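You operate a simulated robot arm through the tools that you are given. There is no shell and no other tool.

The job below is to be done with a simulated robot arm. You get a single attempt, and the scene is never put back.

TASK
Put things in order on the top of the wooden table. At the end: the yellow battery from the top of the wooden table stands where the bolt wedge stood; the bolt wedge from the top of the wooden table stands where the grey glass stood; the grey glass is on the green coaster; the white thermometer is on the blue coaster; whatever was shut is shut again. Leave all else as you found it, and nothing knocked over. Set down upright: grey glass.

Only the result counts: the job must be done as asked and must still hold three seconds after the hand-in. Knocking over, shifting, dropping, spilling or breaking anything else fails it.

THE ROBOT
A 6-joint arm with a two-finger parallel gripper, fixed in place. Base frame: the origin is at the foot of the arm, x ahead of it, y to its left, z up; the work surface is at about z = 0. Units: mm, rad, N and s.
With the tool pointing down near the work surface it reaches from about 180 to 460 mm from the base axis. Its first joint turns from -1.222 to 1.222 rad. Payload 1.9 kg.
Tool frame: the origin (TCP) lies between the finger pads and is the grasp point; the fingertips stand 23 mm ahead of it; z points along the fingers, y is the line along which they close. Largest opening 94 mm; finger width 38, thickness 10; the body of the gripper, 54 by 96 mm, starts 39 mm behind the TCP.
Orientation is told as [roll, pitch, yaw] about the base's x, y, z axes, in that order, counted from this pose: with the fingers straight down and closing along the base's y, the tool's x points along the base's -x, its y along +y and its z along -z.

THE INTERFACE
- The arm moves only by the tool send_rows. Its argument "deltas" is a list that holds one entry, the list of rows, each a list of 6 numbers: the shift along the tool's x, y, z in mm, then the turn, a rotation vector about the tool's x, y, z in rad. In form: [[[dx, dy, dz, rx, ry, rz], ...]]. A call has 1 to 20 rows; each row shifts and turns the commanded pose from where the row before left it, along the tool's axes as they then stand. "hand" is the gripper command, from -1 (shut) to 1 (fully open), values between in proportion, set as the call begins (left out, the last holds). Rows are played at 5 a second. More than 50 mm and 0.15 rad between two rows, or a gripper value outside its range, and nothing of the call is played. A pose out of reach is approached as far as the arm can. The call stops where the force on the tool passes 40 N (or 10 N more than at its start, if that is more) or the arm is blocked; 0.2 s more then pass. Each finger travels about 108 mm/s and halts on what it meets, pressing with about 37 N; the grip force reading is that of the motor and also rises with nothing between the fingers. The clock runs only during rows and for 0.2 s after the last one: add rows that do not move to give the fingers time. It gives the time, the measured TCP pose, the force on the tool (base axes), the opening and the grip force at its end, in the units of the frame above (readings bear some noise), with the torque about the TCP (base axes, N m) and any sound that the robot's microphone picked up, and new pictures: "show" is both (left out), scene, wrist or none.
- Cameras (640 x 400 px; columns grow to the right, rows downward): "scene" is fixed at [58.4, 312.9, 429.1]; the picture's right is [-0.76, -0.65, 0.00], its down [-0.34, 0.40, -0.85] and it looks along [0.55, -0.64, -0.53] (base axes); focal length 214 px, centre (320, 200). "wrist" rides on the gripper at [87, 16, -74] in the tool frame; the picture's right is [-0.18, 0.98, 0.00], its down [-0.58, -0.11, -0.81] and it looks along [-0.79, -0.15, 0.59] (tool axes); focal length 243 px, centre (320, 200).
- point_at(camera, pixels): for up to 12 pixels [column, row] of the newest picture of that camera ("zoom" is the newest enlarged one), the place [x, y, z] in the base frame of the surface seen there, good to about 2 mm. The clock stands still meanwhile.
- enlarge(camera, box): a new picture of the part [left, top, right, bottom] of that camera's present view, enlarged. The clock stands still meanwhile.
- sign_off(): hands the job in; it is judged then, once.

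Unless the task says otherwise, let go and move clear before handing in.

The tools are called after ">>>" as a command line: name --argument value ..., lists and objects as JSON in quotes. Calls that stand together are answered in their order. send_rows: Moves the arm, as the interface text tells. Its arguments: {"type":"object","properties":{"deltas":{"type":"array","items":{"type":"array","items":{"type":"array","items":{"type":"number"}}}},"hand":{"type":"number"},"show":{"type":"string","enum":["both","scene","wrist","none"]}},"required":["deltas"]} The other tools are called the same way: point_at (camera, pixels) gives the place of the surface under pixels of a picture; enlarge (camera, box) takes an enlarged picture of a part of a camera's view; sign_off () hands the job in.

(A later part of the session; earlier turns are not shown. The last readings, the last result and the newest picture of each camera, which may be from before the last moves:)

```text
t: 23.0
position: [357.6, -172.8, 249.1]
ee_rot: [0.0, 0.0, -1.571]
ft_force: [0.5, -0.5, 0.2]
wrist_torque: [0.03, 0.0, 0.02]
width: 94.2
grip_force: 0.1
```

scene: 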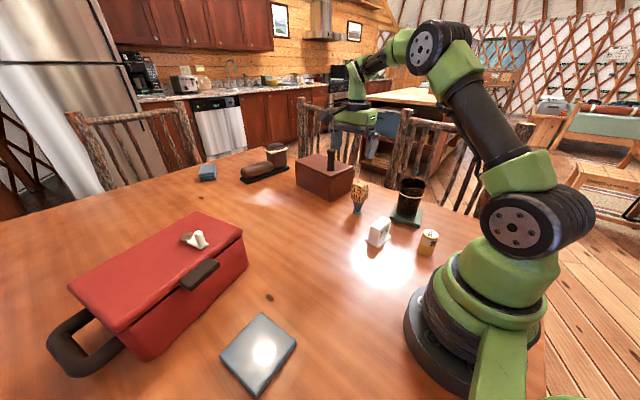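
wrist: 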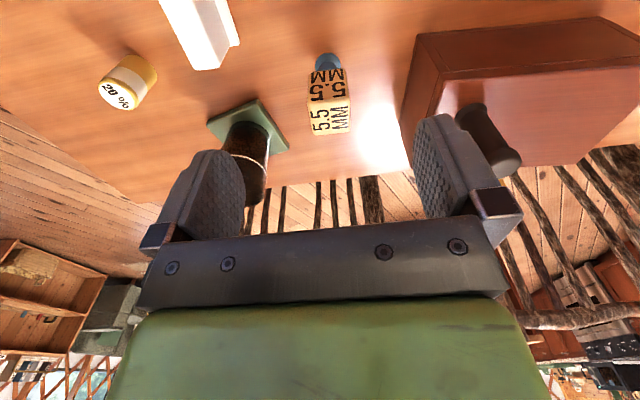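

>>> enlarge --camera "wrist" --box '[285, 35, 385, 145]'

>>> point_at --camera "wrist" --pixels '[[402, 105], [420, 75], [440, 80], [418, 37], [410, 140], [430, 40], [413, 60], [395, 110]]'

```text
3.64 times, centred on (335, 90) of wrist
```

zoom: 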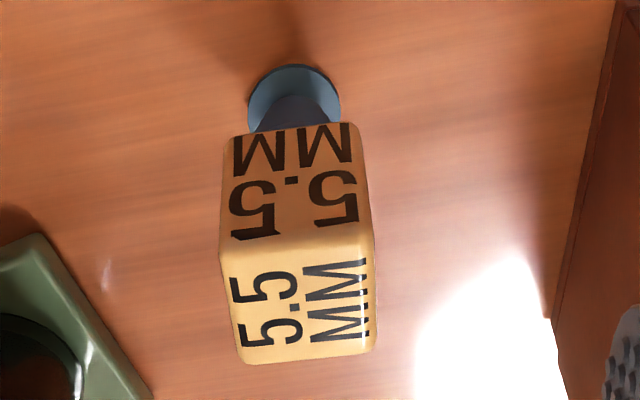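

```text
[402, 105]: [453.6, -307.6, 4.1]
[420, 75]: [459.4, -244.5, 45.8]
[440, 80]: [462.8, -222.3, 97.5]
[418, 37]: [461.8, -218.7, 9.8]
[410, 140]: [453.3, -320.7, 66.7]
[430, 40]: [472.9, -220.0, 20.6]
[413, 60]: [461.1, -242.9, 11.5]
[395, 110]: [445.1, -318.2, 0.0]
```

The brown box starts at x≈453, so there's enough room on that side. Now I'll take precise points on the wedge's top corners in this zoom.

>>> point_at --camera "zoom" --pixels '[[225, 258], [366, 244], [372, 345], [242, 356], [300, 300], [232, 140], [350, 130], [224, 235], [368, 225], [294, 70], [253, 110], [338, 108]]'

```text
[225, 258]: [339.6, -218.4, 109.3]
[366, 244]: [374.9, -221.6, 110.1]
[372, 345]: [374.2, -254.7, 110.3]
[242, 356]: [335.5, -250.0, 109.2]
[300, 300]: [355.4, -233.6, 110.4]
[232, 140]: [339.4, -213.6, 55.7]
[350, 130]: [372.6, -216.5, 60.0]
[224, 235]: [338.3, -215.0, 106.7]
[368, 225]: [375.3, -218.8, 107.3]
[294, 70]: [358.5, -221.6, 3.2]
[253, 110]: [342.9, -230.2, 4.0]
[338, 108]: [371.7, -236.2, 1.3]
```

The wedge's block is turned about -5.5° and centred at (356,-236), which is also its standing spot. I'll turn the hand to match (yaw -1.667) and come over it, staying above its top.

>>> send_rows --deltas '[[[-16, -0.4, 0, 0, 0, 0], [-16, -0.4, 0, 0, 0, 0], [-16, -0.4, 0, 0, 0, 0], [-15.2, -0.4, 0, 0, 0, 0], [0, 0, 0, 0, 0, 0.096], [0, 0, 35, 0, 0, 0], [0, 0, 35, 0, 0, 0], [0, 0, 25, 0, 0, 0], [0, 0, 0, 0, 0, 0], [0, 0, 0, 0, 0, 0]]]' --hand 1

```text
t: 25.2
position: [353.5, -235.2, 156.1]
ee_rot: [0.0, 0.0, -1.666]
ft_force: [0.0, -0.4, 0.0]
wrist_torque: [-0.01, 0.02, 0.01]
width: 94.0
grip_force: 0.0
```

scene: 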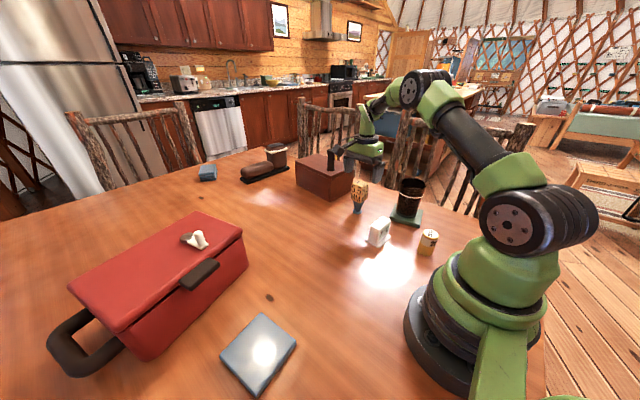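
wrist: 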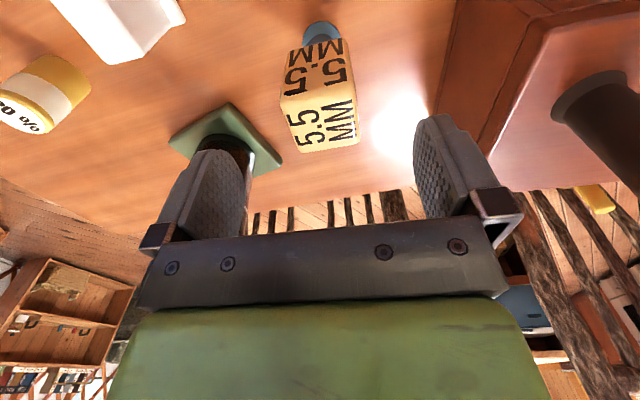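

The wedge (columns 280–360) lies between the fingers, and the hand is turned to match. I'll zoom and measure its edges once more from here.

>>> enlarge --camera "wrist" --box '[260, 10, 390, 160]'

```text
2.67 times, centred on (325, 85) of wrist
```

zoom: 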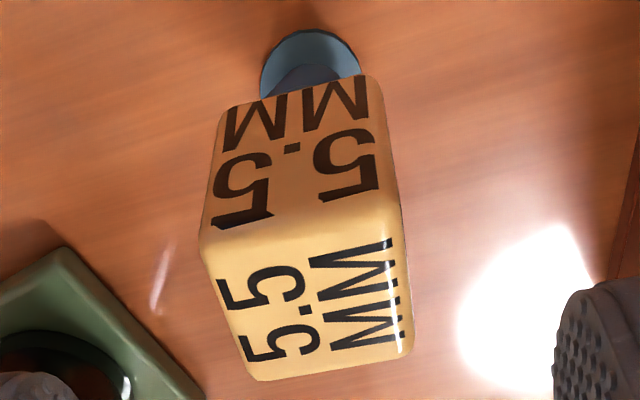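

>>> point_at --camera "zoom" --pixels '[[210, 245], [385, 213], [405, 345], [255, 372], [310, 295], [215, 215], [382, 185], [230, 120], [368, 90], [265, 70], [310, 35], [358, 62]]'

```text
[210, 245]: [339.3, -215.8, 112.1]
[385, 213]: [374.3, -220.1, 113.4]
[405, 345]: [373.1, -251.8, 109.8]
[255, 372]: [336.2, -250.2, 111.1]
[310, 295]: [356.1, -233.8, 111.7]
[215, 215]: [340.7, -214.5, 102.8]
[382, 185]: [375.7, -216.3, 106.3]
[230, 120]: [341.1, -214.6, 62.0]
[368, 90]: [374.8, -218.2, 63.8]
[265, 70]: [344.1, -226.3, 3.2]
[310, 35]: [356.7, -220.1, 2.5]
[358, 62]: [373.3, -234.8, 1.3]
```

The fit puts the wedge centre at (356,-235), while the TCP reads (353.5,-235.2). I'll take another reading or two to average out the noise before the final correction.

>>> send_rows --deltas '[[[0, 0, 0, 0, 0, 0]]]' --hand 1 --show "none"

>>> send_rows --deltas '[[[0, 0, 0, 0, 0, 0]]]' --hand 1 --show "none"

>>> send_rows --deltas '[[[0, 0, 0, 0, 0, 0]]]' --hand 1 --show "none"

```text
t: 25.6
position: [353.7, -233.5, 154.6]
ee_rot: [0.0, 0.0, -1.665]
ft_force: [0.3, -0.9, 0.2]
wrist_torque: [0.0, 0.01, -0.01]
width: 93.8
grip_force: 0.1
```

```text
t: 26.0
position: [353.5, -234.7, 155.1]
ee_rot: [-0.001, 0.0, -1.667]
ft_force: [-0.5, 0.0, 0.5]
wrist_torque: [0.02, -0.01, -0.01]
width: 94.0
grip_force: 0.1
```

```text
t: 26.4
position: [353.0, -234.8, 156.0]
ee_rot: [0.0, 0.002, -1.667]
ft_force: [0.1, -0.7, 0.5]
wrist_torque: [0.03, 0.03, 0.0]
width: 94.1
grip_force: 0.1
```

Averaged, the TCP is (353.4,-234.5,155.4). I'll shift +2.4 mm in x and descend around the block to z≈85, keeping the hand open.

>>> send_rows --deltas '[[[0, 2.4, 15, 0, 0, 0], [0, 0, 20, 0, 0, 0], [0, 0, 20, 0, 0, 0], [0, 0, 15, 0, 0, 0], [0, 0, 0, 0, 0, 0]]]' --hand 1

>>> send_rows --deltas '[[[0, 0, 0, 0, 0, 0], [0, 0, 0, 0, 0, 0], [0, 0, 0, 0, 0, 0]]]' --hand 0.17

```text
t: 27.6
position: [355.2, -235.6, 83.6]
ee_rot: [0.001, 0.001, -1.667]
ft_force: [-0.5, 0.1, 0.9]
wrist_torque: [-0.01, 0.02, -0.02]
width: 93.9
grip_force: 0.1
```

scene: 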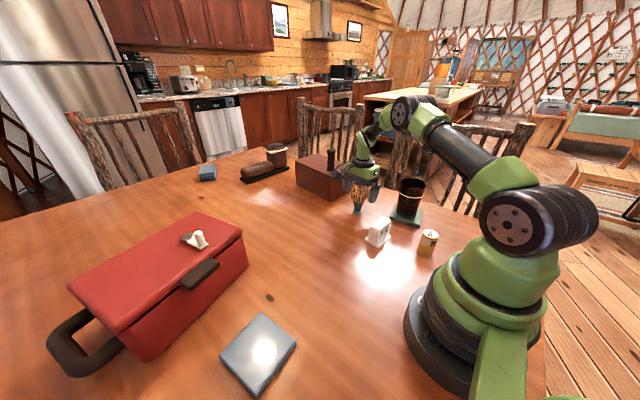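
wrist: 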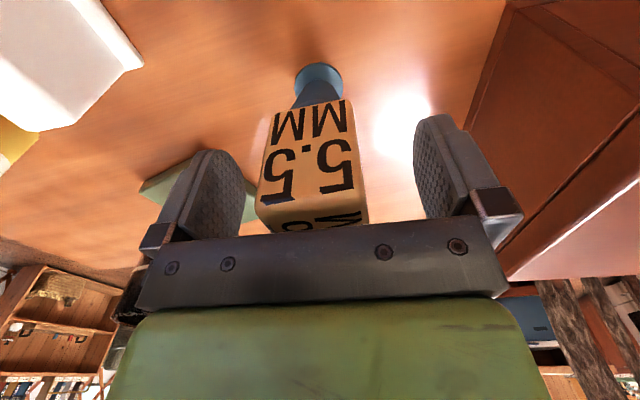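

```text
t: 28.4
position: [356.2, -235.8, 84.5]
ee_rot: [0.001, 0.001, -1.668]
ft_force: [0.8, -1.3, -0.2]
wrist_torque: [-0.01, 0.02, 0.0]
width: 54.7
grip_force: 0.1
```

scene: 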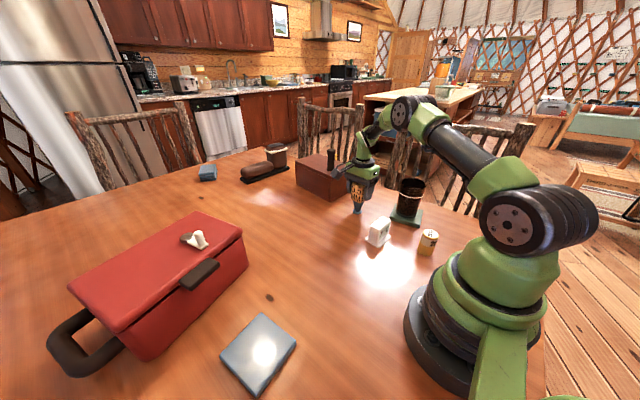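
wrist: 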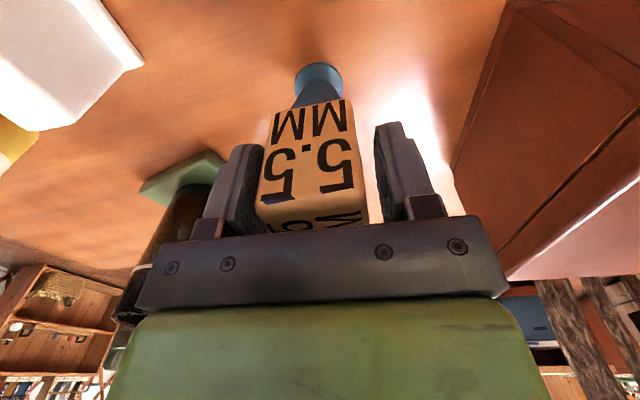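

The block seems slightly nearer the left finger (cube edges at columns about 271 and 350, where a centred block would show 274 and 353.5). I'll zoom in to check the gaps before closing.

>>> enlarge --camera "wrist" --box '[190, 50, 450, 240]'

>>> enlarge --camera "scene" --box '[335, 160, 395, 220]'

```text
2.11 times, centred on (320, 145) of wrist
```

zoom: 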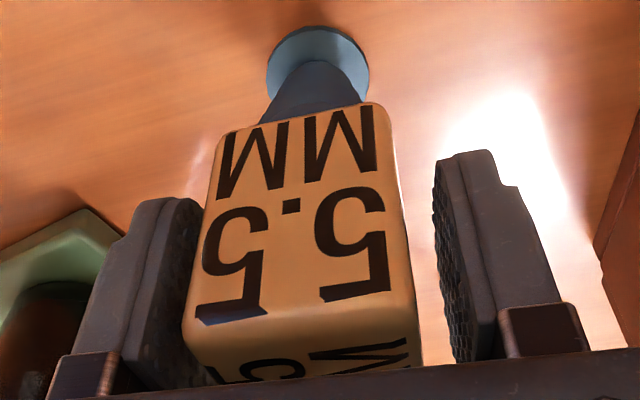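

```text
6.67 times, centred on (365, 190) of scene
```

zoom: 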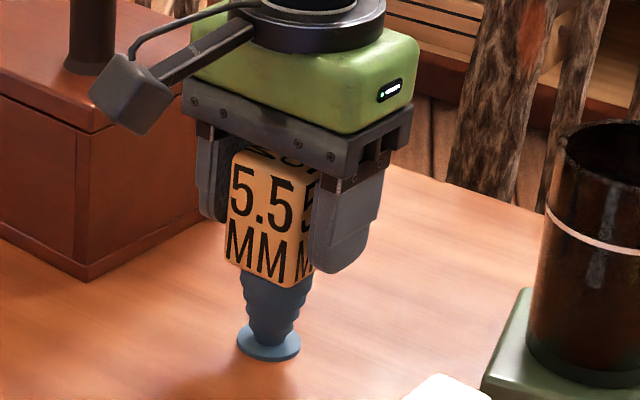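

The gap analysis suggests the block is about 1 mm off towards the left finger. I'll shift by 1 mm that way and close in two gentle stages.

>>> send_rows --deltas '[[[0, -1.0, 0, 0, 0, 0], [0, 0, 0, 0, 0, 0], [0, 0, 0, 0, 0, 0]]]' --hand -0.04 --show "wrist"

>>> enlarge --camera "wrist" --box '[190, 50, 450, 240]'

```text
t: 29.2
position: [354.2, -236.1, 85.5]
ee_rot: [0.0, 0.001, -1.666]
ft_force: [-0.7, -0.6, -0.5]
wrist_torque: [-0.01, -0.01, -0.05]
width: 45.2
grip_force: 0.0
```

wrist: 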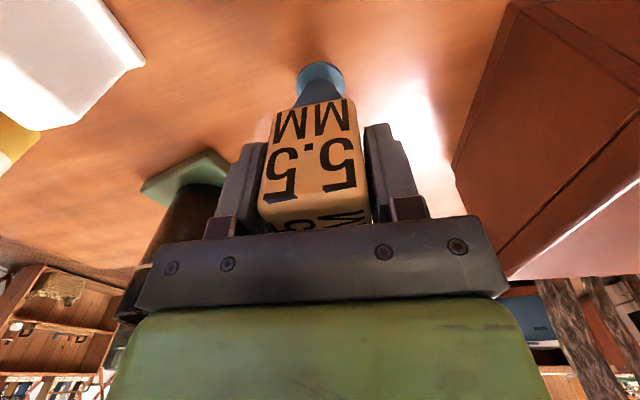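

```text
2.11 times, centred on (320, 145) of wrist
```

zoom: 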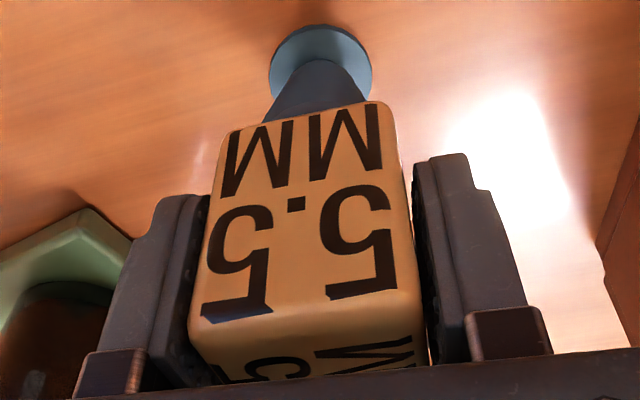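

The gaps are now small and nearly equal on both sides. I'll close onto the block.

>>> send_rows --deltas '[[[0, 0, 0, 0, 0, 0], [0, 0, 0, 0, 0, 0], [0, 0, 0, 0, 0, 0]]]' --hand -0.3 --show "both"

```text
t: 30.0
position: [355.2, -236.6, 85.0]
ee_rot: [0.002, -0.001, -1.667]
ft_force: [1.6, -1.2, 2.5]
wrist_torque: [-0.19, -0.09, 0.02]
width: 41.7
grip_force: 36.8
```

scene: 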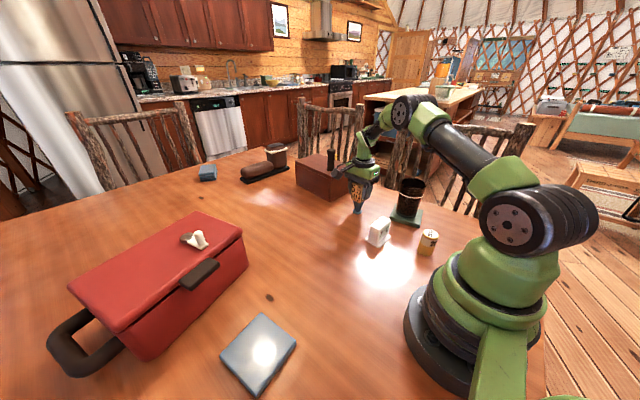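
wrist: 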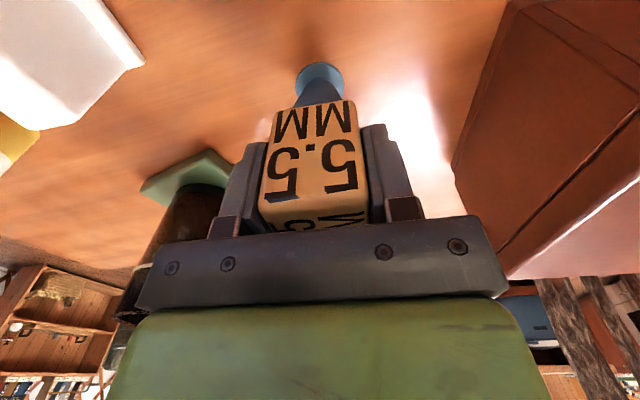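

The block is gripped at 41.7 mm with 37 N. I'll lift straight up 110 mm and look.

>>> send_rows --deltas '[[[0, 0, -5, 0, 0, 0], [0, 0, -15, 0, 0, 0], [0, 0, -25, 0, 0, 0], [0, 0, -25, 0, 0, 0], [0, 0, -25, 0, 0, 0], [0, 0, -15, 0, 0, 0], [0, 0, 0, 0, 0, 0]]]'

```text
t: 31.6
position: [354.4, -233.9, 196.7]
ee_rot: [0.0, -0.001, -1.668]
ft_force: [0.0, -0.2, -1.4]
wrist_torque: [0.01, 0.0, 0.02]
width: 42.2
grip_force: 37.3
```

scene: 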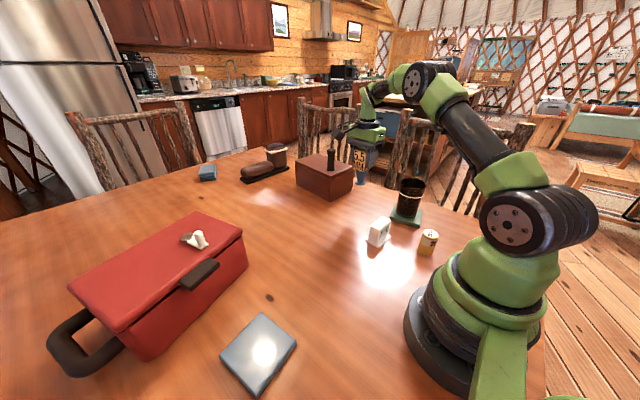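
wrist: 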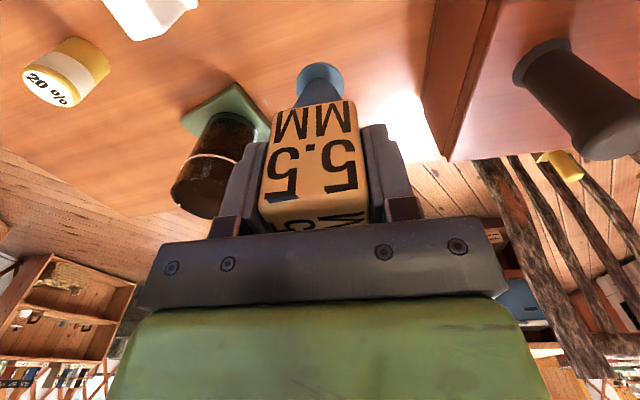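

The wedge hangs straight in the hand. I'll carry it to the place where the glass stood, (237,7.5), staying high.

>>> send_rows --deltas '[[[12.8, -7.8, 0, 0, 0, 0], [25.6, -15.6, 0, 0, 0, 0], [25.6, -15.6, 0, 0, 0, 0], [25.6, -15.6, 0, 0, 0, 0], [25.6, -15.6, 0, 0, 0, 0], [25.6, -15.6, 0, 0, 0, 0], [25.6, -15.6, 0, 0, 0, 0], [25.6, -15.6, 0, 0, 0, 0], [25.6, -15.6, 0, 0, 0, 0], [12.8, -7.8, 0, 0, 0, 0], [0, 0, 0, 0, 0, 0], [0, 0, 0, 0, 0, 0]]]'

```text
t: 34.2
position: [237.6, 6.3, 196.1]
ee_rot: [0.0, 0.001, -1.666]
ft_force: [-0.5, -0.5, -2.2]
wrist_torque: [0.0, -0.01, 0.02]
width: 41.9
grip_force: 36.5
```

scene: 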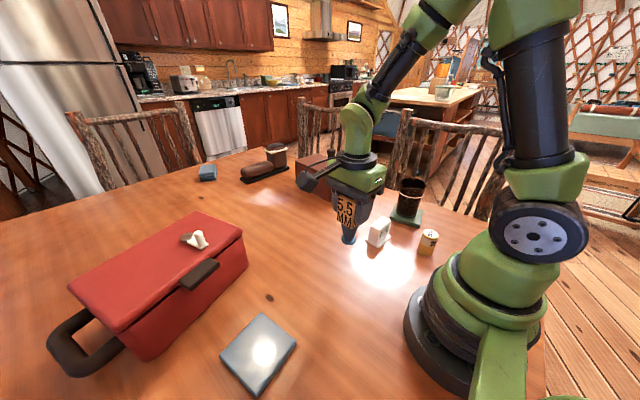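
wrist: 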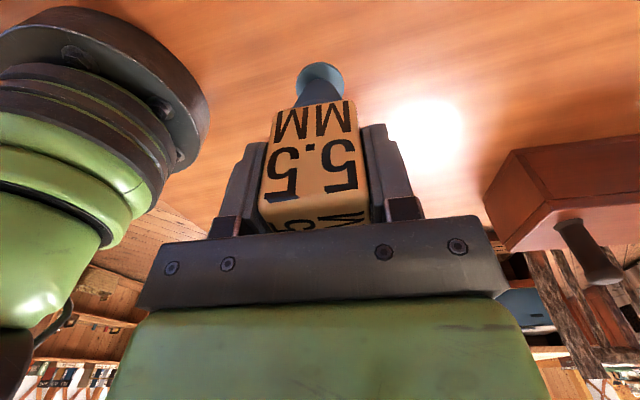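

The TCP is at (237.6,6.3,196) over the glass's old spot. I'll lower 104 mm, leaving about 6 mm for fine steps.

>>> send_rows --deltas '[[[0.8, -0.4, 20, 0, 0, 0], [0, 0, 25, 0, 0, 0], [0, 0, 25, 0, 0, 0], [0, 0, 20, 0, 0, 0], [0, 0, 14, 0, 0, 0], [0, 0, 0, 0, 0, 0], [0, 0, 0, 0, 0, 0]]]' --show "both"

>>> enlarge --camera "scene" --box '[310, 190, 410, 300]'

```text
t: 35.8
position: [237.9, 9.1, 91.6]
ee_rot: [0.002, 0.0, -1.666]
ft_force: [0.6, -0.4, -1.3]
wrist_torque: [-0.01, 0.01, -0.02]
width: 41.8
grip_force: 37.1
```

scene: 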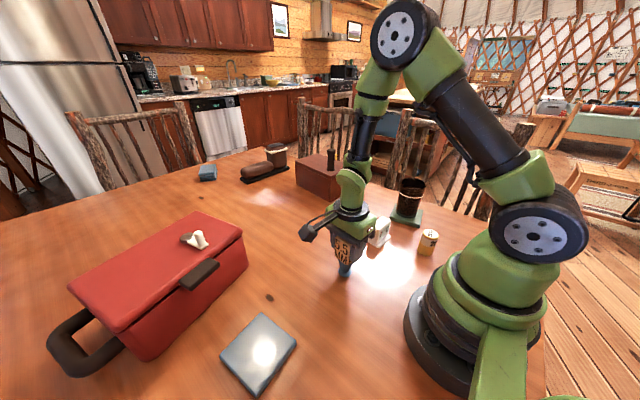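
wrist: 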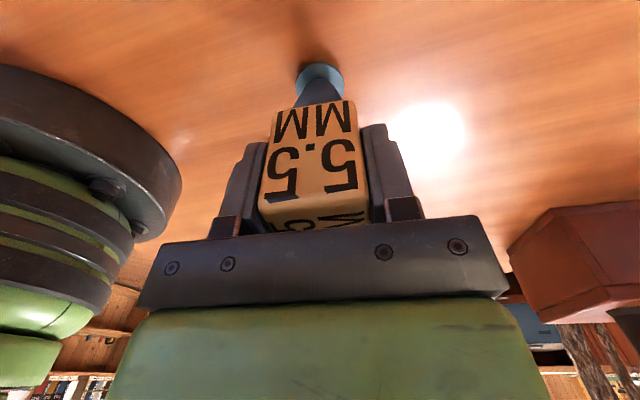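

```text
3.64 times, centred on (360, 245) of scene
```

zoom: 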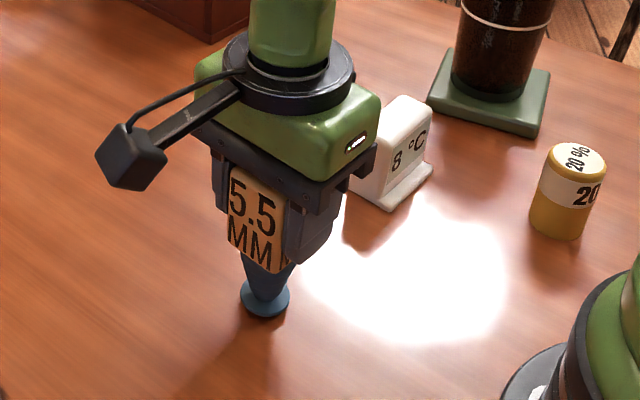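

The wedge hovers about 6 mm above the table (shadow gap at its base). I'll lower in small steps, watching the force.

>>> send_rows --deltas '[[[-0.8, -0.4, 2, 0, 0, 0], [0, 0, 1.5, 0, 0, 0], [0, 0, 0, 0, 0, 0]]]' --show "none"

>>> send_rows --deltas '[[[0, 0, 1, 0, 0, 0], [0, 0, 0, 0, 0, 0]]]' --show "none"

>>> send_rows --deltas '[[[0, 0, 1, 0, 0, 0], [0, 0, 0, 0, 0, 0]]]' --show "none"

```text
t: 36.6
position: [237.5, 6.7, 88.2]
ee_rot: [-0.001, -0.002, -1.667]
ft_force: [0.3, 0.4, -1.8]
wrist_torque: [-0.02, 0.01, -0.02]
width: 42.1
grip_force: 36.9
```

```text
t: 37.2
position: [237.4, 7.4, 86.9]
ee_rot: [-0.001, 0.0, -1.667]
ft_force: [0.8, 0.0, -3.5]
wrist_torque: [-0.01, 0.03, 0.0]
width: 42.0
grip_force: 36.9
```

```text
t: 37.8
position: [236.2, 6.0, 85.6]
ee_rot: [-0.001, 0.002, -1.668]
ft_force: [0.6, -0.2, -1.7]
wrist_torque: [-0.03, 0.0, 0.0]
width: 41.8
grip_force: 37.0
```

No contact yet at z≈85.6 (force about -1.7 N, just the load). I'll continue in half-millimetre to one-millimetre steps.

>>> send_rows --deltas '[[[0, 0, 0.7, 0, 0, 0], [0, 0, 0, 0, 0, 0]]]' --show "none"

>>> send_rows --deltas '[[[0, 0, 0.7, 0, 0, 0], [0, 0, 0, 0, 0, 0]]]' --show "none"

>>> send_rows --deltas '[[[0, 0, 0.5, 0, 0, 0], [0, 0, 0, 0, 0, 0]]]' --show "scene"

```text
t: 38.4
position: [237.5, 7.1, 85.3]
ee_rot: [-0.001, 0.0, -1.667]
ft_force: [-0.3, 0.3, -1.9]
wrist_torque: [-0.03, -0.03, -0.01]
width: 41.6
grip_force: 37.0
```

```text
t: 39.1
position: [237.8, 6.4, 85.1]
ee_rot: [0.001, 0.001, -1.669]
ft_force: [-2.3, 1.1, 5.9]
wrist_torque: [0.01, 0.13, 0.0]
width: 41.7
grip_force: 37.0
stopped in row 2: the force on the tool passed its limit at 42 N (the readings are from after the stop); the commanded pose is now the measured one
```

```text
t: 39.7
position: [237.5, 6.5, 85.2]
ee_rot: [0.002, 0.0, -1.668]
ft_force: [-3.5, 2.9, 26.0]
wrist_torque: [0.12, 0.33, 0.02]
width: 42.0
grip_force: 37.2
```

scene: 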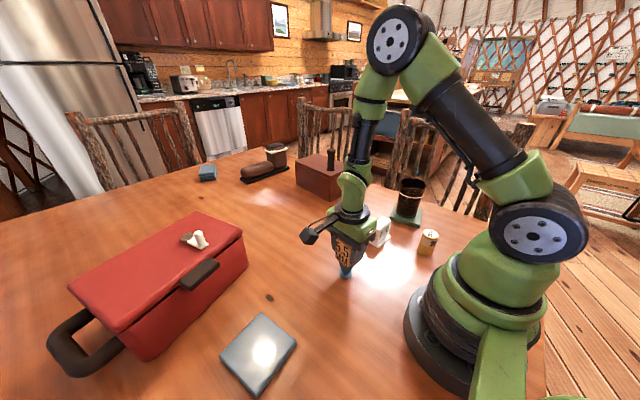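

Contact is firm (26 N). I'll ease up slightly so the wedge just rests, then read again before letting go.

>>> send_rows --deltas '[[[0, 0, -0.6, 0, 0, 0], [0, 0, 0, 0, 0, 0]]]' --show "none"

```text
t: 40.3
position: [237.1, 7.5, 85.9]
ee_rot: [0.002, 0.001, -1.667]
ft_force: [0.9, -0.2, 1.3]
wrist_torque: [-0.14, -0.12, -0.01]
width: 41.8
grip_force: 37.1
```

The force is now about 1 N, so the wedge is resting lightly. I'll open a little first, check that it stands, then open wider.

>>> send_rows --deltas '[[[0, 0, 0, 0, 0, 0], [0, 0, 0, 0, 0, 0], [0, 0, 0, 0, 0, 0]]]' --hand 0.0 --show "both"

>>> enlarge --camera "scene" --box '[310, 190, 410, 300]'

```text
t: 41.1
position: [237.4, 6.0, 84.6]
ee_rot: [0.0, 0.0, -1.667]
ft_force: [0.2, 0.5, -0.7]
wrist_torque: [0.01, 0.03, 0.04]
width: 46.9
grip_force: 0.1
```

scene: 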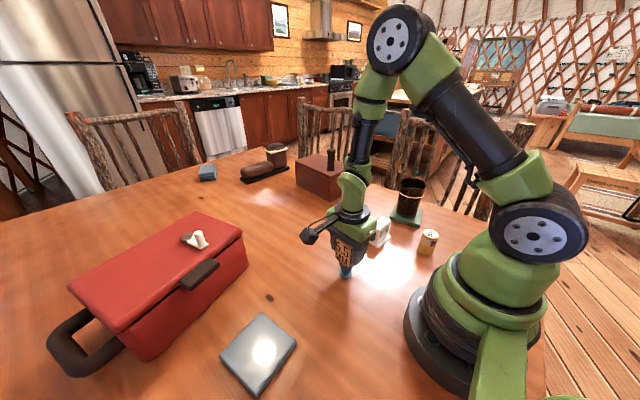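
wrist: 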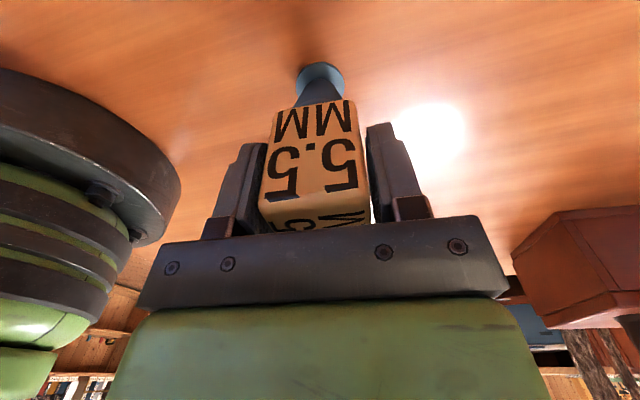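

```text
3.64 times, centred on (360, 245) of scene
```

zoom: 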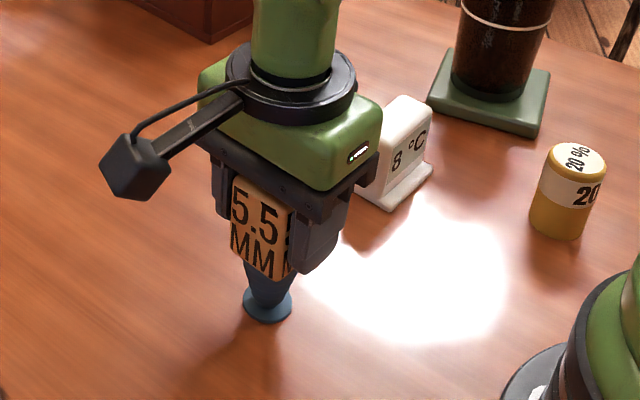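

The wedge stands by itself upright with the fingers clear on both sides. I'll open wide and rise straight up.

>>> send_rows --deltas '[[[0, 0, 0, 0, 0, 0], [0, 0, 0, 0, 0, 0], [0, 0, 0, 0, 0, 0]]]' --hand 0.7 --show "none"

>>> send_rows --deltas '[[[0, 0, -10, 0, 0, 0], [0, 0, -20, 0, 0, 0], [0, 0, -35, 0, 0, 0], [0, 0, -40, 0, 0, 0], [0, 0, -35, 0, 0, 0], [0, 0, 0, 0, 0, 0]]]' --show "both"

>>> enlarge --camera "scene" --box '[310, 190, 410, 300]'

```text
t: 41.9
position: [236.7, 7.7, 85.4]
ee_rot: [0.001, -0.001, -1.669]
ft_force: [-0.4, -0.2, -0.3]
wrist_torque: [0.02, 0.06, 0.02]
width: 79.9
grip_force: 0.0
```

```text
t: 43.3
position: [235.9, 8.0, 226.0]
ee_rot: [0.001, 0.001, -1.668]
ft_force: [0.3, -0.7, -0.3]
wrist_torque: [0.0, -0.03, -0.05]
width: 80.0
grip_force: 0.0
```

scene: 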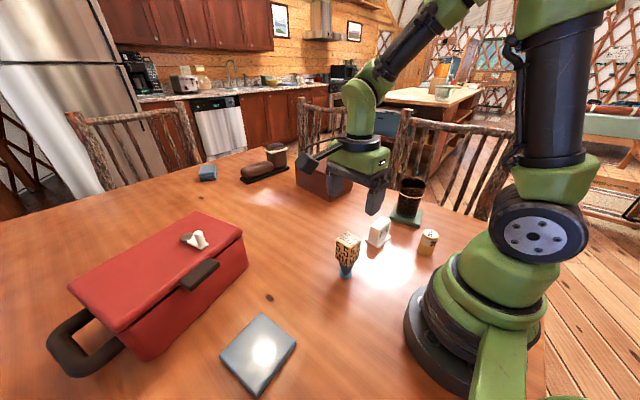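
wrist: 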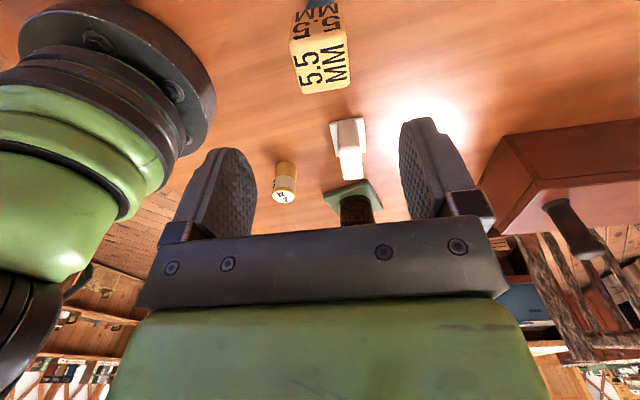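

```text
3.64 times, centred on (360, 245) of scene
```

zoom: 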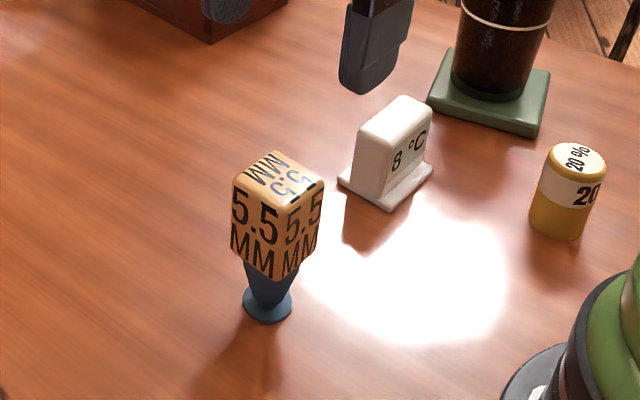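

The bolt wedge stands upright at the glass's old spot (scene 347,255). Next is the battery; I'll travel high to above (118,-194) and look.

>>> send_rows --deltas '[[[-13, -6, 0, 0, 0, 0], [-26.5, -12.3, 0, 0, 0, 0], [-26.5, -12.3, 0, 0, 0, 0], [-26.5, -12.3, 0, 0, 0, 0], [-26.5, -12.3, 0, 0, 0, 0], [-26.5, -12.3, 0, 0, 0, 0], [-26.5, -12.3, 0, 0, 0, 0], [-26.5, -12.3, 0, 0, 0, 0], [-13.8, -5.9, 0, 0, 0, 0], [0, 0, 0, 0, 0, 0], [0, 0, 0, 0, 0, 0]]]' --hand 0.5

```text
t: 45.7
position: [118.2, -193.6, 225.7]
ee_rot: [-0.001, 0.002, -1.668]
ft_force: [0.3, -0.5, 0.6]
wrist_torque: [-0.01, 0.03, 0.02]
width: 70.7
grip_force: 0.0
```

scene: 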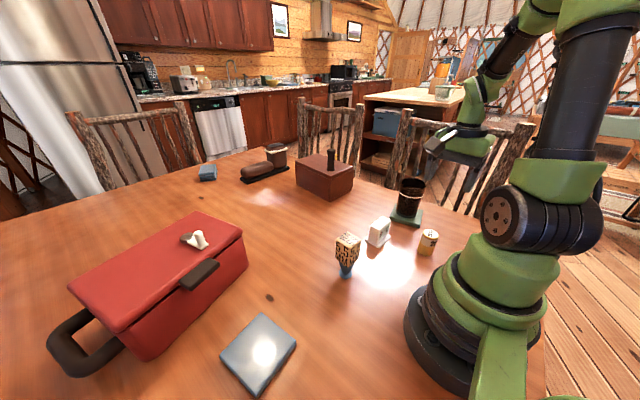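
wrist: 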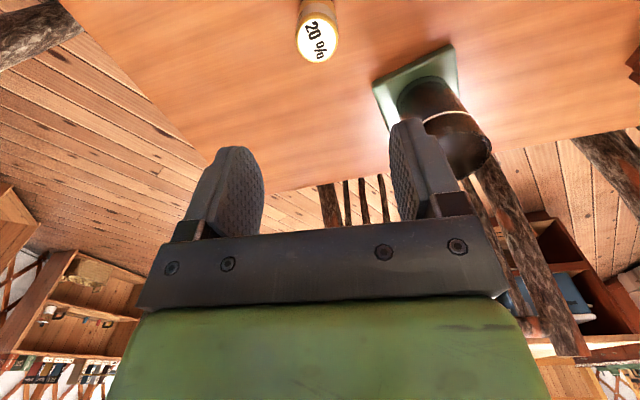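

The battery (317,35) lies centred between the fingers ahead. I'll measure its top outline here.

>>> enlarge --camera "wrist" --box '[280, 0, 360, 70]'

```text
5.71 times, centred on (320, 35) of wrist
```

zoom: 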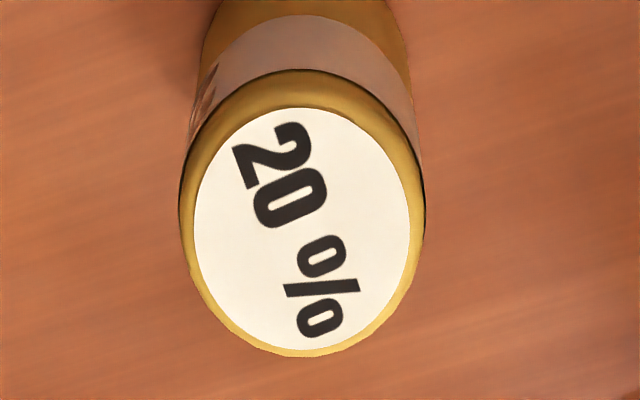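

>>> point_at --camera "zoom" --pixels '[[303, 230], [197, 240], [407, 235], [305, 112], [295, 346], [185, 230], [420, 225], [310, 75], [300, 355]]'

```text
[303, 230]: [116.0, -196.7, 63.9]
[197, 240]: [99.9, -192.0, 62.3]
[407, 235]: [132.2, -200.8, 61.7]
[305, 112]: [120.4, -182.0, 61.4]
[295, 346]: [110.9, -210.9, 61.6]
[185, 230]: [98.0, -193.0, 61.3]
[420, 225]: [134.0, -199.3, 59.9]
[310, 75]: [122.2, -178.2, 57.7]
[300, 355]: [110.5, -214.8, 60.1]
```

The battery centre is at about (116.3,-196) with a diameter of 37 mm. I'll correct by a couple of millimetres, descend to z≈105 (tips still above its top), and check.

>>> send_rows --deltas '[[[-2.6, -1.7, 30, 0, 0, 0], [0, 0, 35, 0, 0, 0], [0, 0, 35, 0, 0, 0], [0, 0, 20, 0, 0, 0], [0, 0, 0, 0, 0, 0], [0, 0, 0, 0, 0, 0]]]' --hand 0.5

```text
t: 47.1
position: [115.9, -197.2, 104.0]
ee_rot: [0.0, 0.0, -1.668]
ft_force: [-0.4, 0.1, -0.4]
wrist_torque: [0.03, 0.01, -0.01]
width: 70.5
grip_force: 0.1
```

scene: 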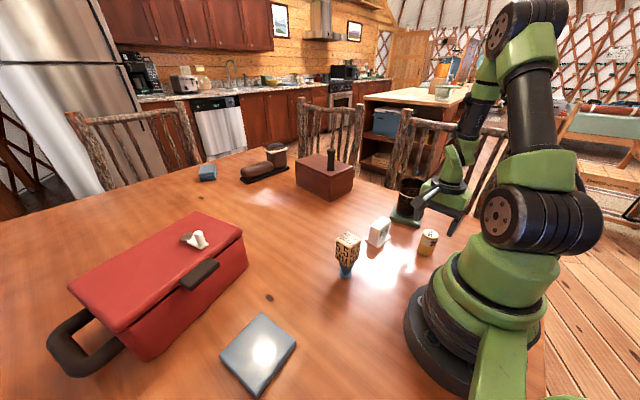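
wrist: 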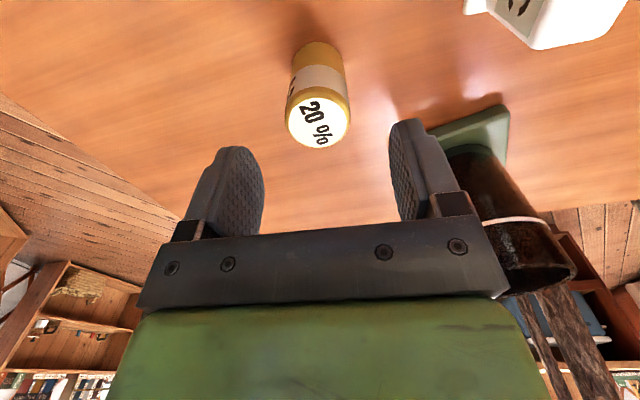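

The battery is centred between the fingers. I'll descend to z≈40 and narrow the hand to just over its diameter.

>>> send_rows --deltas '[[[0, 0, 20, 0, 0, 0], [0, 0, 20, 0, 0, 0], [0, 0, 15, 0, 0, 0], [0, 0, 9, 0, 0, 0], [0, 0, 0, 0, 0, 0]]]' --hand 0.5 --show "none"

>>> send_rows --deltas '[[[0, 0, 0, 0, 0, 0], [0, 0, 0, 0, 0, 0], [0, 0, 0, 0, 0, 0]]]' --hand -0.05 --show "both"

```text
t: 48.3
position: [117.1, -197.1, 40.2]
ee_rot: [-0.002, -0.001, -1.668]
ft_force: [0.2, 0.5, -0.7]
wrist_torque: [0.0, 0.03, -0.01]
width: 70.5
grip_force: 0.1
```

```text
t: 49.1
position: [118.5, -197.4, 40.4]
ee_rot: [-0.001, -0.001, -1.668]
ft_force: [0.4, 0.2, 0.0]
wrist_torque: [-0.01, 0.0, 0.02]
width: 44.6
grip_force: 0.0
```

scene: 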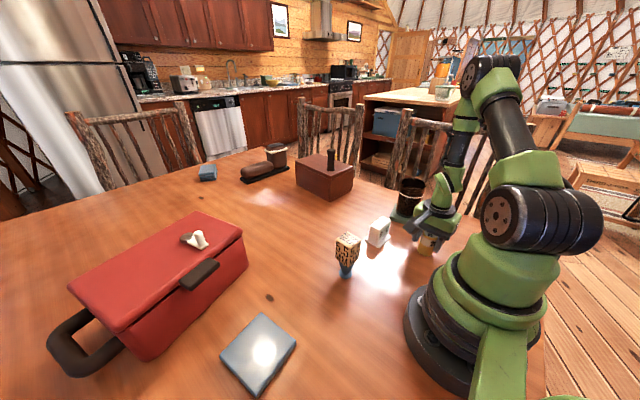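
wrist: 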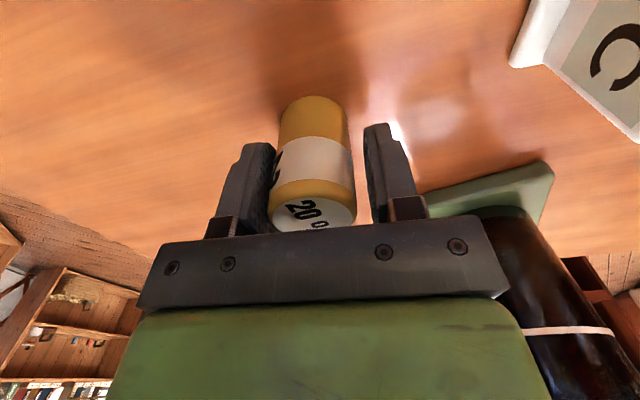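

The battery sits between the pads, a little nearer the left one. I'll shift 1 mm that way and close.

>>> send_rows --deltas '[[[0, -1.2, 0, 0, 0, 0], [0, 0, 0, 0, 0, 0]]]' --hand -0.05 --show "none"

>>> send_rows --deltas '[[[0, 0, 0, 0, 0, 0], [0, 0, 0, 0, 0, 0], [0, 0, 0, 0, 0, 0]]]' --hand -0.4 --show "wrist"

```text
t: 49.7
position: [116.3, -197.4, 41.4]
ee_rot: [-0.001, 0.0, -1.667]
ft_force: [-0.3, 0.0, 0.3]
wrist_torque: [0.0, 0.01, -0.03]
width: 44.7
grip_force: 0.1
```

```text
t: 50.5
position: [115.7, -197.0, 40.9]
ee_rot: [0.0, 0.001, -1.67]
ft_force: [-0.1, 0.8, 0.9]
wrist_torque: [0.05, -0.01, -0.04]
width: 36.5
grip_force: 37.0
```

wrist: 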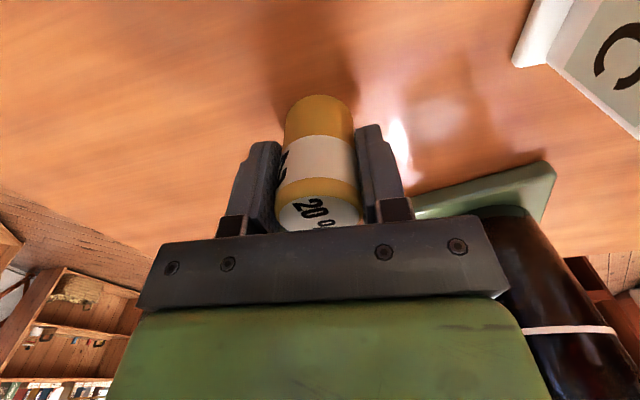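

The battery is held at 36.5 mm with 37 N. I'll lift it 150 mm.

>>> send_rows --deltas '[[[0, 0, -5, 0, 0, 0], [0, 0, -15, 0, 0, 0], [0, 0, -30, 0, 0, 0], [0, 0, -35, 0, 0, 0], [0, 0, -35, 0, 0, 0], [0, 0, -30, 0, 0, 0], [0, 0, 0, 0, 0, 0], [0, 0, 0, 0, 0, 0]]]' --show "both"

```text
t: 52.3
position: [116.2, -199.1, 191.7]
ee_rot: [-0.001, 0.001, -1.667]
ft_force: [-1.1, 1.0, -0.7]
wrist_torque: [0.0, 0.0, 0.02]
width: 36.4
grip_force: 36.8
```

scene: 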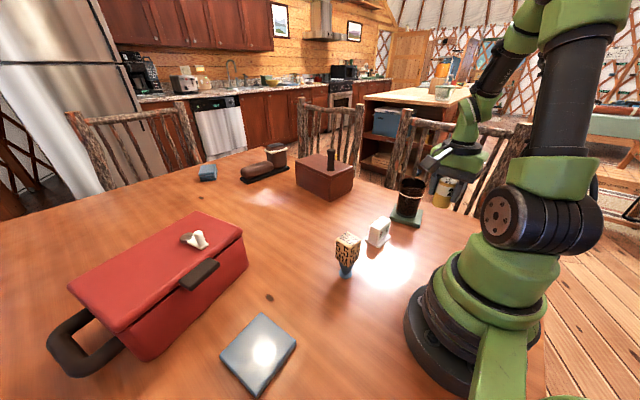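
wrist: 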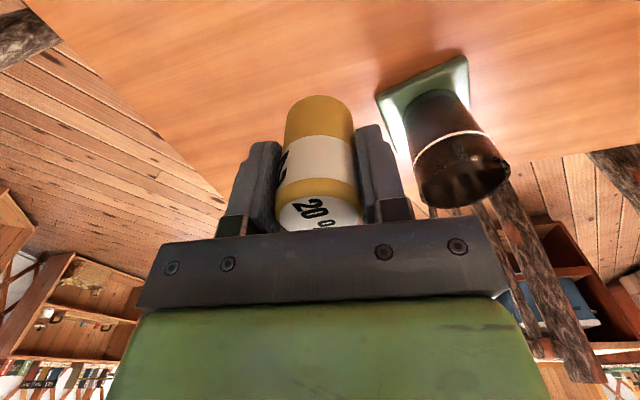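

The battery is lifted and the glass is undisturbed. I'll carry it across to the wedge's old spot (356,-236).

>>> send_rows --deltas '[[[-0.9, 13, 0, 0, 0, 0], [-1.7, 27, 0, 0, 0, 0], [-1.7, 27, 0, 0, 0, 0], [-1.7, 27, 0, 0, 0, 0], [-1.7, 27, 0, 0, 0, 0], [-1.7, 27, 0, 0, 0, 0], [-1.7, 27, 0, 0, 0, 0], [-1.7, 27, 0, 0, 0, 0], [-1.7, 27, 0, 0, 0, 0], [-0.9, 13, 0, 0, 0, 0], [0, 0, 0, 0, 0, 0], [0, 0, 0, 0, 0, 0]]]' --show "both"

>>> send_rows --deltas '[[[0, 0, 0, 0, 0, 0]]]' --show "none"

>>> send_rows --deltas '[[[0, 0, 0, 0, 0, 0]]]' --show "none"

```text
t: 54.9
position: [354.8, -235.2, 191.1]
ee_rot: [0.0, 0.0, -1.668]
ft_force: [0.3, -0.6, -0.8]
wrist_torque: [-0.03, 0.01, -0.02]
width: 36.5
grip_force: 37.0
```

scene: 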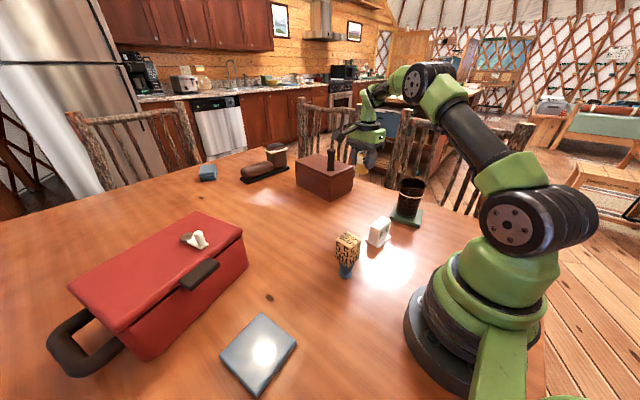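
wrist: 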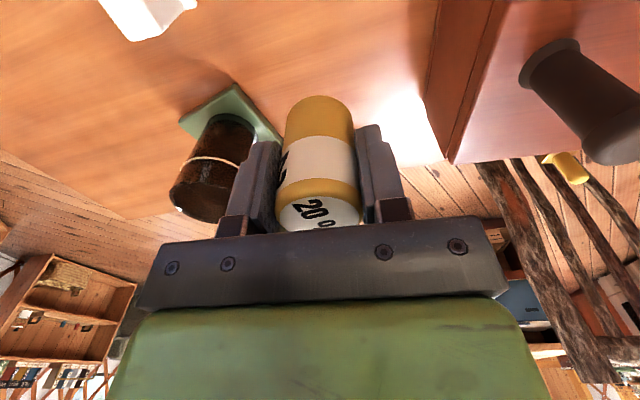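

```text
t: 55.3
position: [355.1, -235.1, 191.1]
ee_rot: [0.001, 0.0, -1.668]
ft_force: [-0.1, -0.4, -1.1]
wrist_torque: [0.0, -0.03, 0.0]
width: 36.3
grip_force: 36.8
```

```text
t: 55.7
position: [355.0, -234.8, 190.9]
ee_rot: [-0.002, 0.001, -1.668]
ft_force: [0.8, -0.1, 0.1]
wrist_torque: [-0.01, -0.02, 0.02]
width: 36.1
grip_force: 36.9
```

The TCP settles at (355,-235,191), practically over the target. I'll lower to about 6 mm above the table.

>>> send_rows --deltas '[[[-0.6, 0.4, 25, 0, 0, 0], [0, 0, 35, 0, 0, 0], [0, 0, 35, 0, 0, 0], [0, 0, 30, 0, 0, 0], [0, 0, 19, 0, 0, 0], [0, 0, 0, 0, 0, 0], [0, 0, 0, 0, 0, 0]]]' --show "both"

```text
t: 57.3
position: [355.1, -238.4, 44.5]
ee_rot: [-0.001, 0.0, -1.67]
ft_force: [-0.2, -0.7, -0.7]
wrist_torque: [-0.02, 0.0, 0.0]
width: 36.5
grip_force: 36.7
```

scene: 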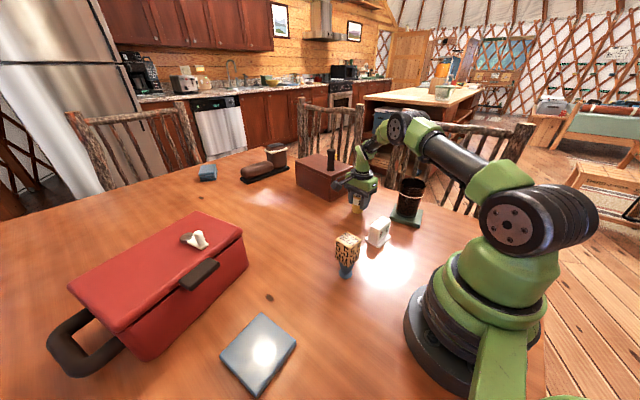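
wrist: 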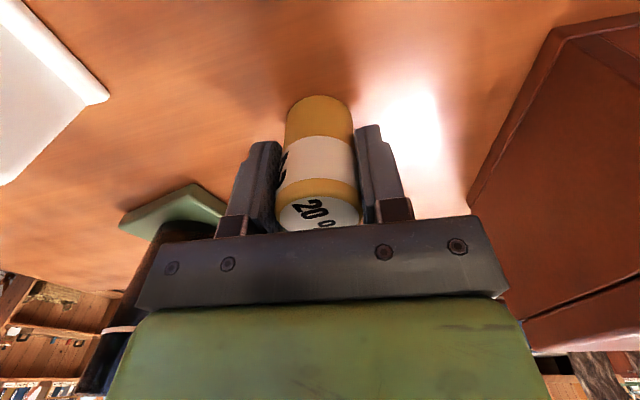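

The TCP reads (355.1,-238.4,44.5), so y drifted slightly. I'll correct +1.8 mm and step down until contact.

>>> send_rows --deltas '[[[1.8, 0, 1, 0, 0, 0], [0, 0, 1, 0, 0, 0], [0, 0, 0, 0, 0, 0]]]' --show "none"

>>> send_rows --deltas '[[[0, 0, 0.8, 0, 0, 0], [0, 0, 0, 0, 0, 0]]]' --show "none"

>>> send_rows --deltas '[[[0, 0, 0.8, 0, 0, 0], [0, 0, 0, 0, 0, 0]]]' --show "none"

```text
t: 58.1
position: [354.5, -235.1, 44.7]
ee_rot: [0.001, 0.001, -1.669]
ft_force: [-0.2, 0.5, -0.4]
wrist_torque: [0.03, 0.01, -0.02]
width: 36.3
grip_force: 36.9
```

```text
t: 58.7
position: [356.0, -237.2, 43.4]
ee_rot: [-0.001, -0.001, -1.67]
ft_force: [-0.3, -1.2, -1.4]
wrist_torque: [-0.02, -0.01, -0.01]
width: 36.2
grip_force: 36.6
```

```text
t: 59.3
position: [354.9, -235.0, 42.1]
ee_rot: [-0.001, 0.0, -1.67]
ft_force: [0.2, 0.9, -0.3]
wrist_torque: [0.04, -0.01, -0.02]
width: 36.3
grip_force: 37.1
```

No contact yet at z≈42 (force near zero). I'll continue with small steps, since the grasp height was about 40.7.

>>> send_rows --deltas '[[[0, 0, 0.7, 0, 0, 0], [0, 0, 0, 0, 0, 0]]]' --show "none"

>>> send_rows --deltas '[[[0, 0, 0.6, 0, 0, 0], [0, 0, 0, 0, 0, 0]]]' --show "none"

>>> send_rows --deltas '[[[0, 0, 0.6, 0, 0, 0], [0, 0, 0, 0, 0, 0]]]' --show "none"

```text
t: 59.9
position: [355.5, -236.0, 43.6]
ee_rot: [-0.002, -0.001, -1.669]
ft_force: [0.4, 0.4, -0.1]
wrist_torque: [-0.04, 0.04, 0.01]
width: 36.0
grip_force: 36.5
```

```text
t: 60.5
position: [355.6, -235.4, 41.3]
ee_rot: [-0.001, -0.001, -1.668]
ft_force: [-0.2, 0.1, -0.1]
wrist_torque: [-0.01, 0.0, -0.03]
width: 36.5
grip_force: 37.7
```

```text
t: 61.1
position: [355.6, -235.3, 41.6]
ee_rot: [0.001, 0.0, -1.668]
ft_force: [1.4, 0.4, -0.4]
wrist_torque: [-0.02, -0.01, -0.01]
width: 36.6
grip_force: 37.3
```

Still free at z≈41.5. I'll keep stepping down by about half a millimetre.

>>> send_rows --deltas '[[[0, 0, 0.5, 0, 0, 0], [0, 0, 0, 0, 0, 0]]]' --show "none"

>>> send_rows --deltas '[[[0, 0, 0.5, 0, 0, 0], [0, 0, 0, 0, 0, 0]]]' --show "none"

>>> send_rows --deltas '[[[0, 0, 0.5, 0, 0, 0], [0, 0, 0, 0, 0, 0]]]' --show "scene"

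>>> enlarge --camera "scene" --box '[325, 170, 385, 230]'

```text
t: 61.7
position: [355.1, -234.7, 40.7]
ee_rot: [0.001, 0.0, -1.669]
ft_force: [0.0, 0.5, -0.4]
wrist_torque: [-0.01, 0.03, 0.01]
width: 36.2
grip_force: 37.0
```

```text
t: 62.3
position: [355.9, -235.6, 41.3]
ee_rot: [0.0, 0.001, -1.669]
ft_force: [-0.7, 0.4, 2.0]
wrist_torque: [0.01, 0.08, 0.01]
width: 36.0
grip_force: 36.9
```

```text
t: 62.9
position: [356.2, -235.3, 40.6]
ee_rot: [0.002, 0.001, -1.668]
ft_force: [-2.3, -0.5, 12.4]
wrist_torque: [0.02, 0.1, 0.0]
width: 36.2
grip_force: 37.2
```

scene: 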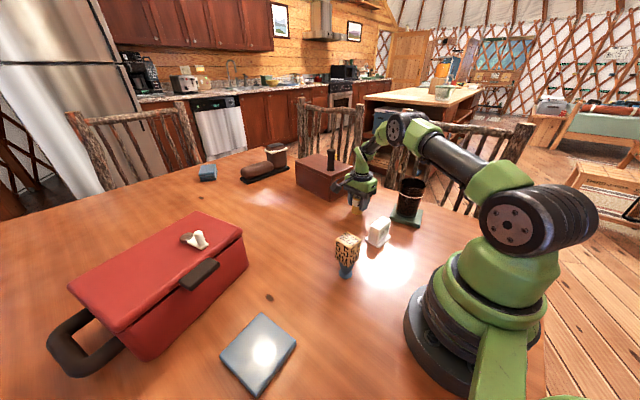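

```text
6.67 times, centred on (355, 200) of scene
```

zoom: 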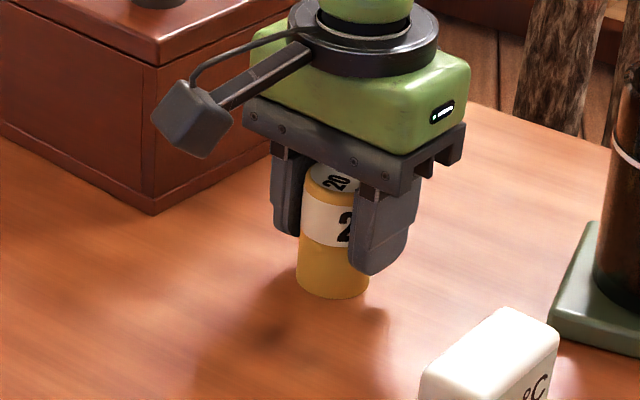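

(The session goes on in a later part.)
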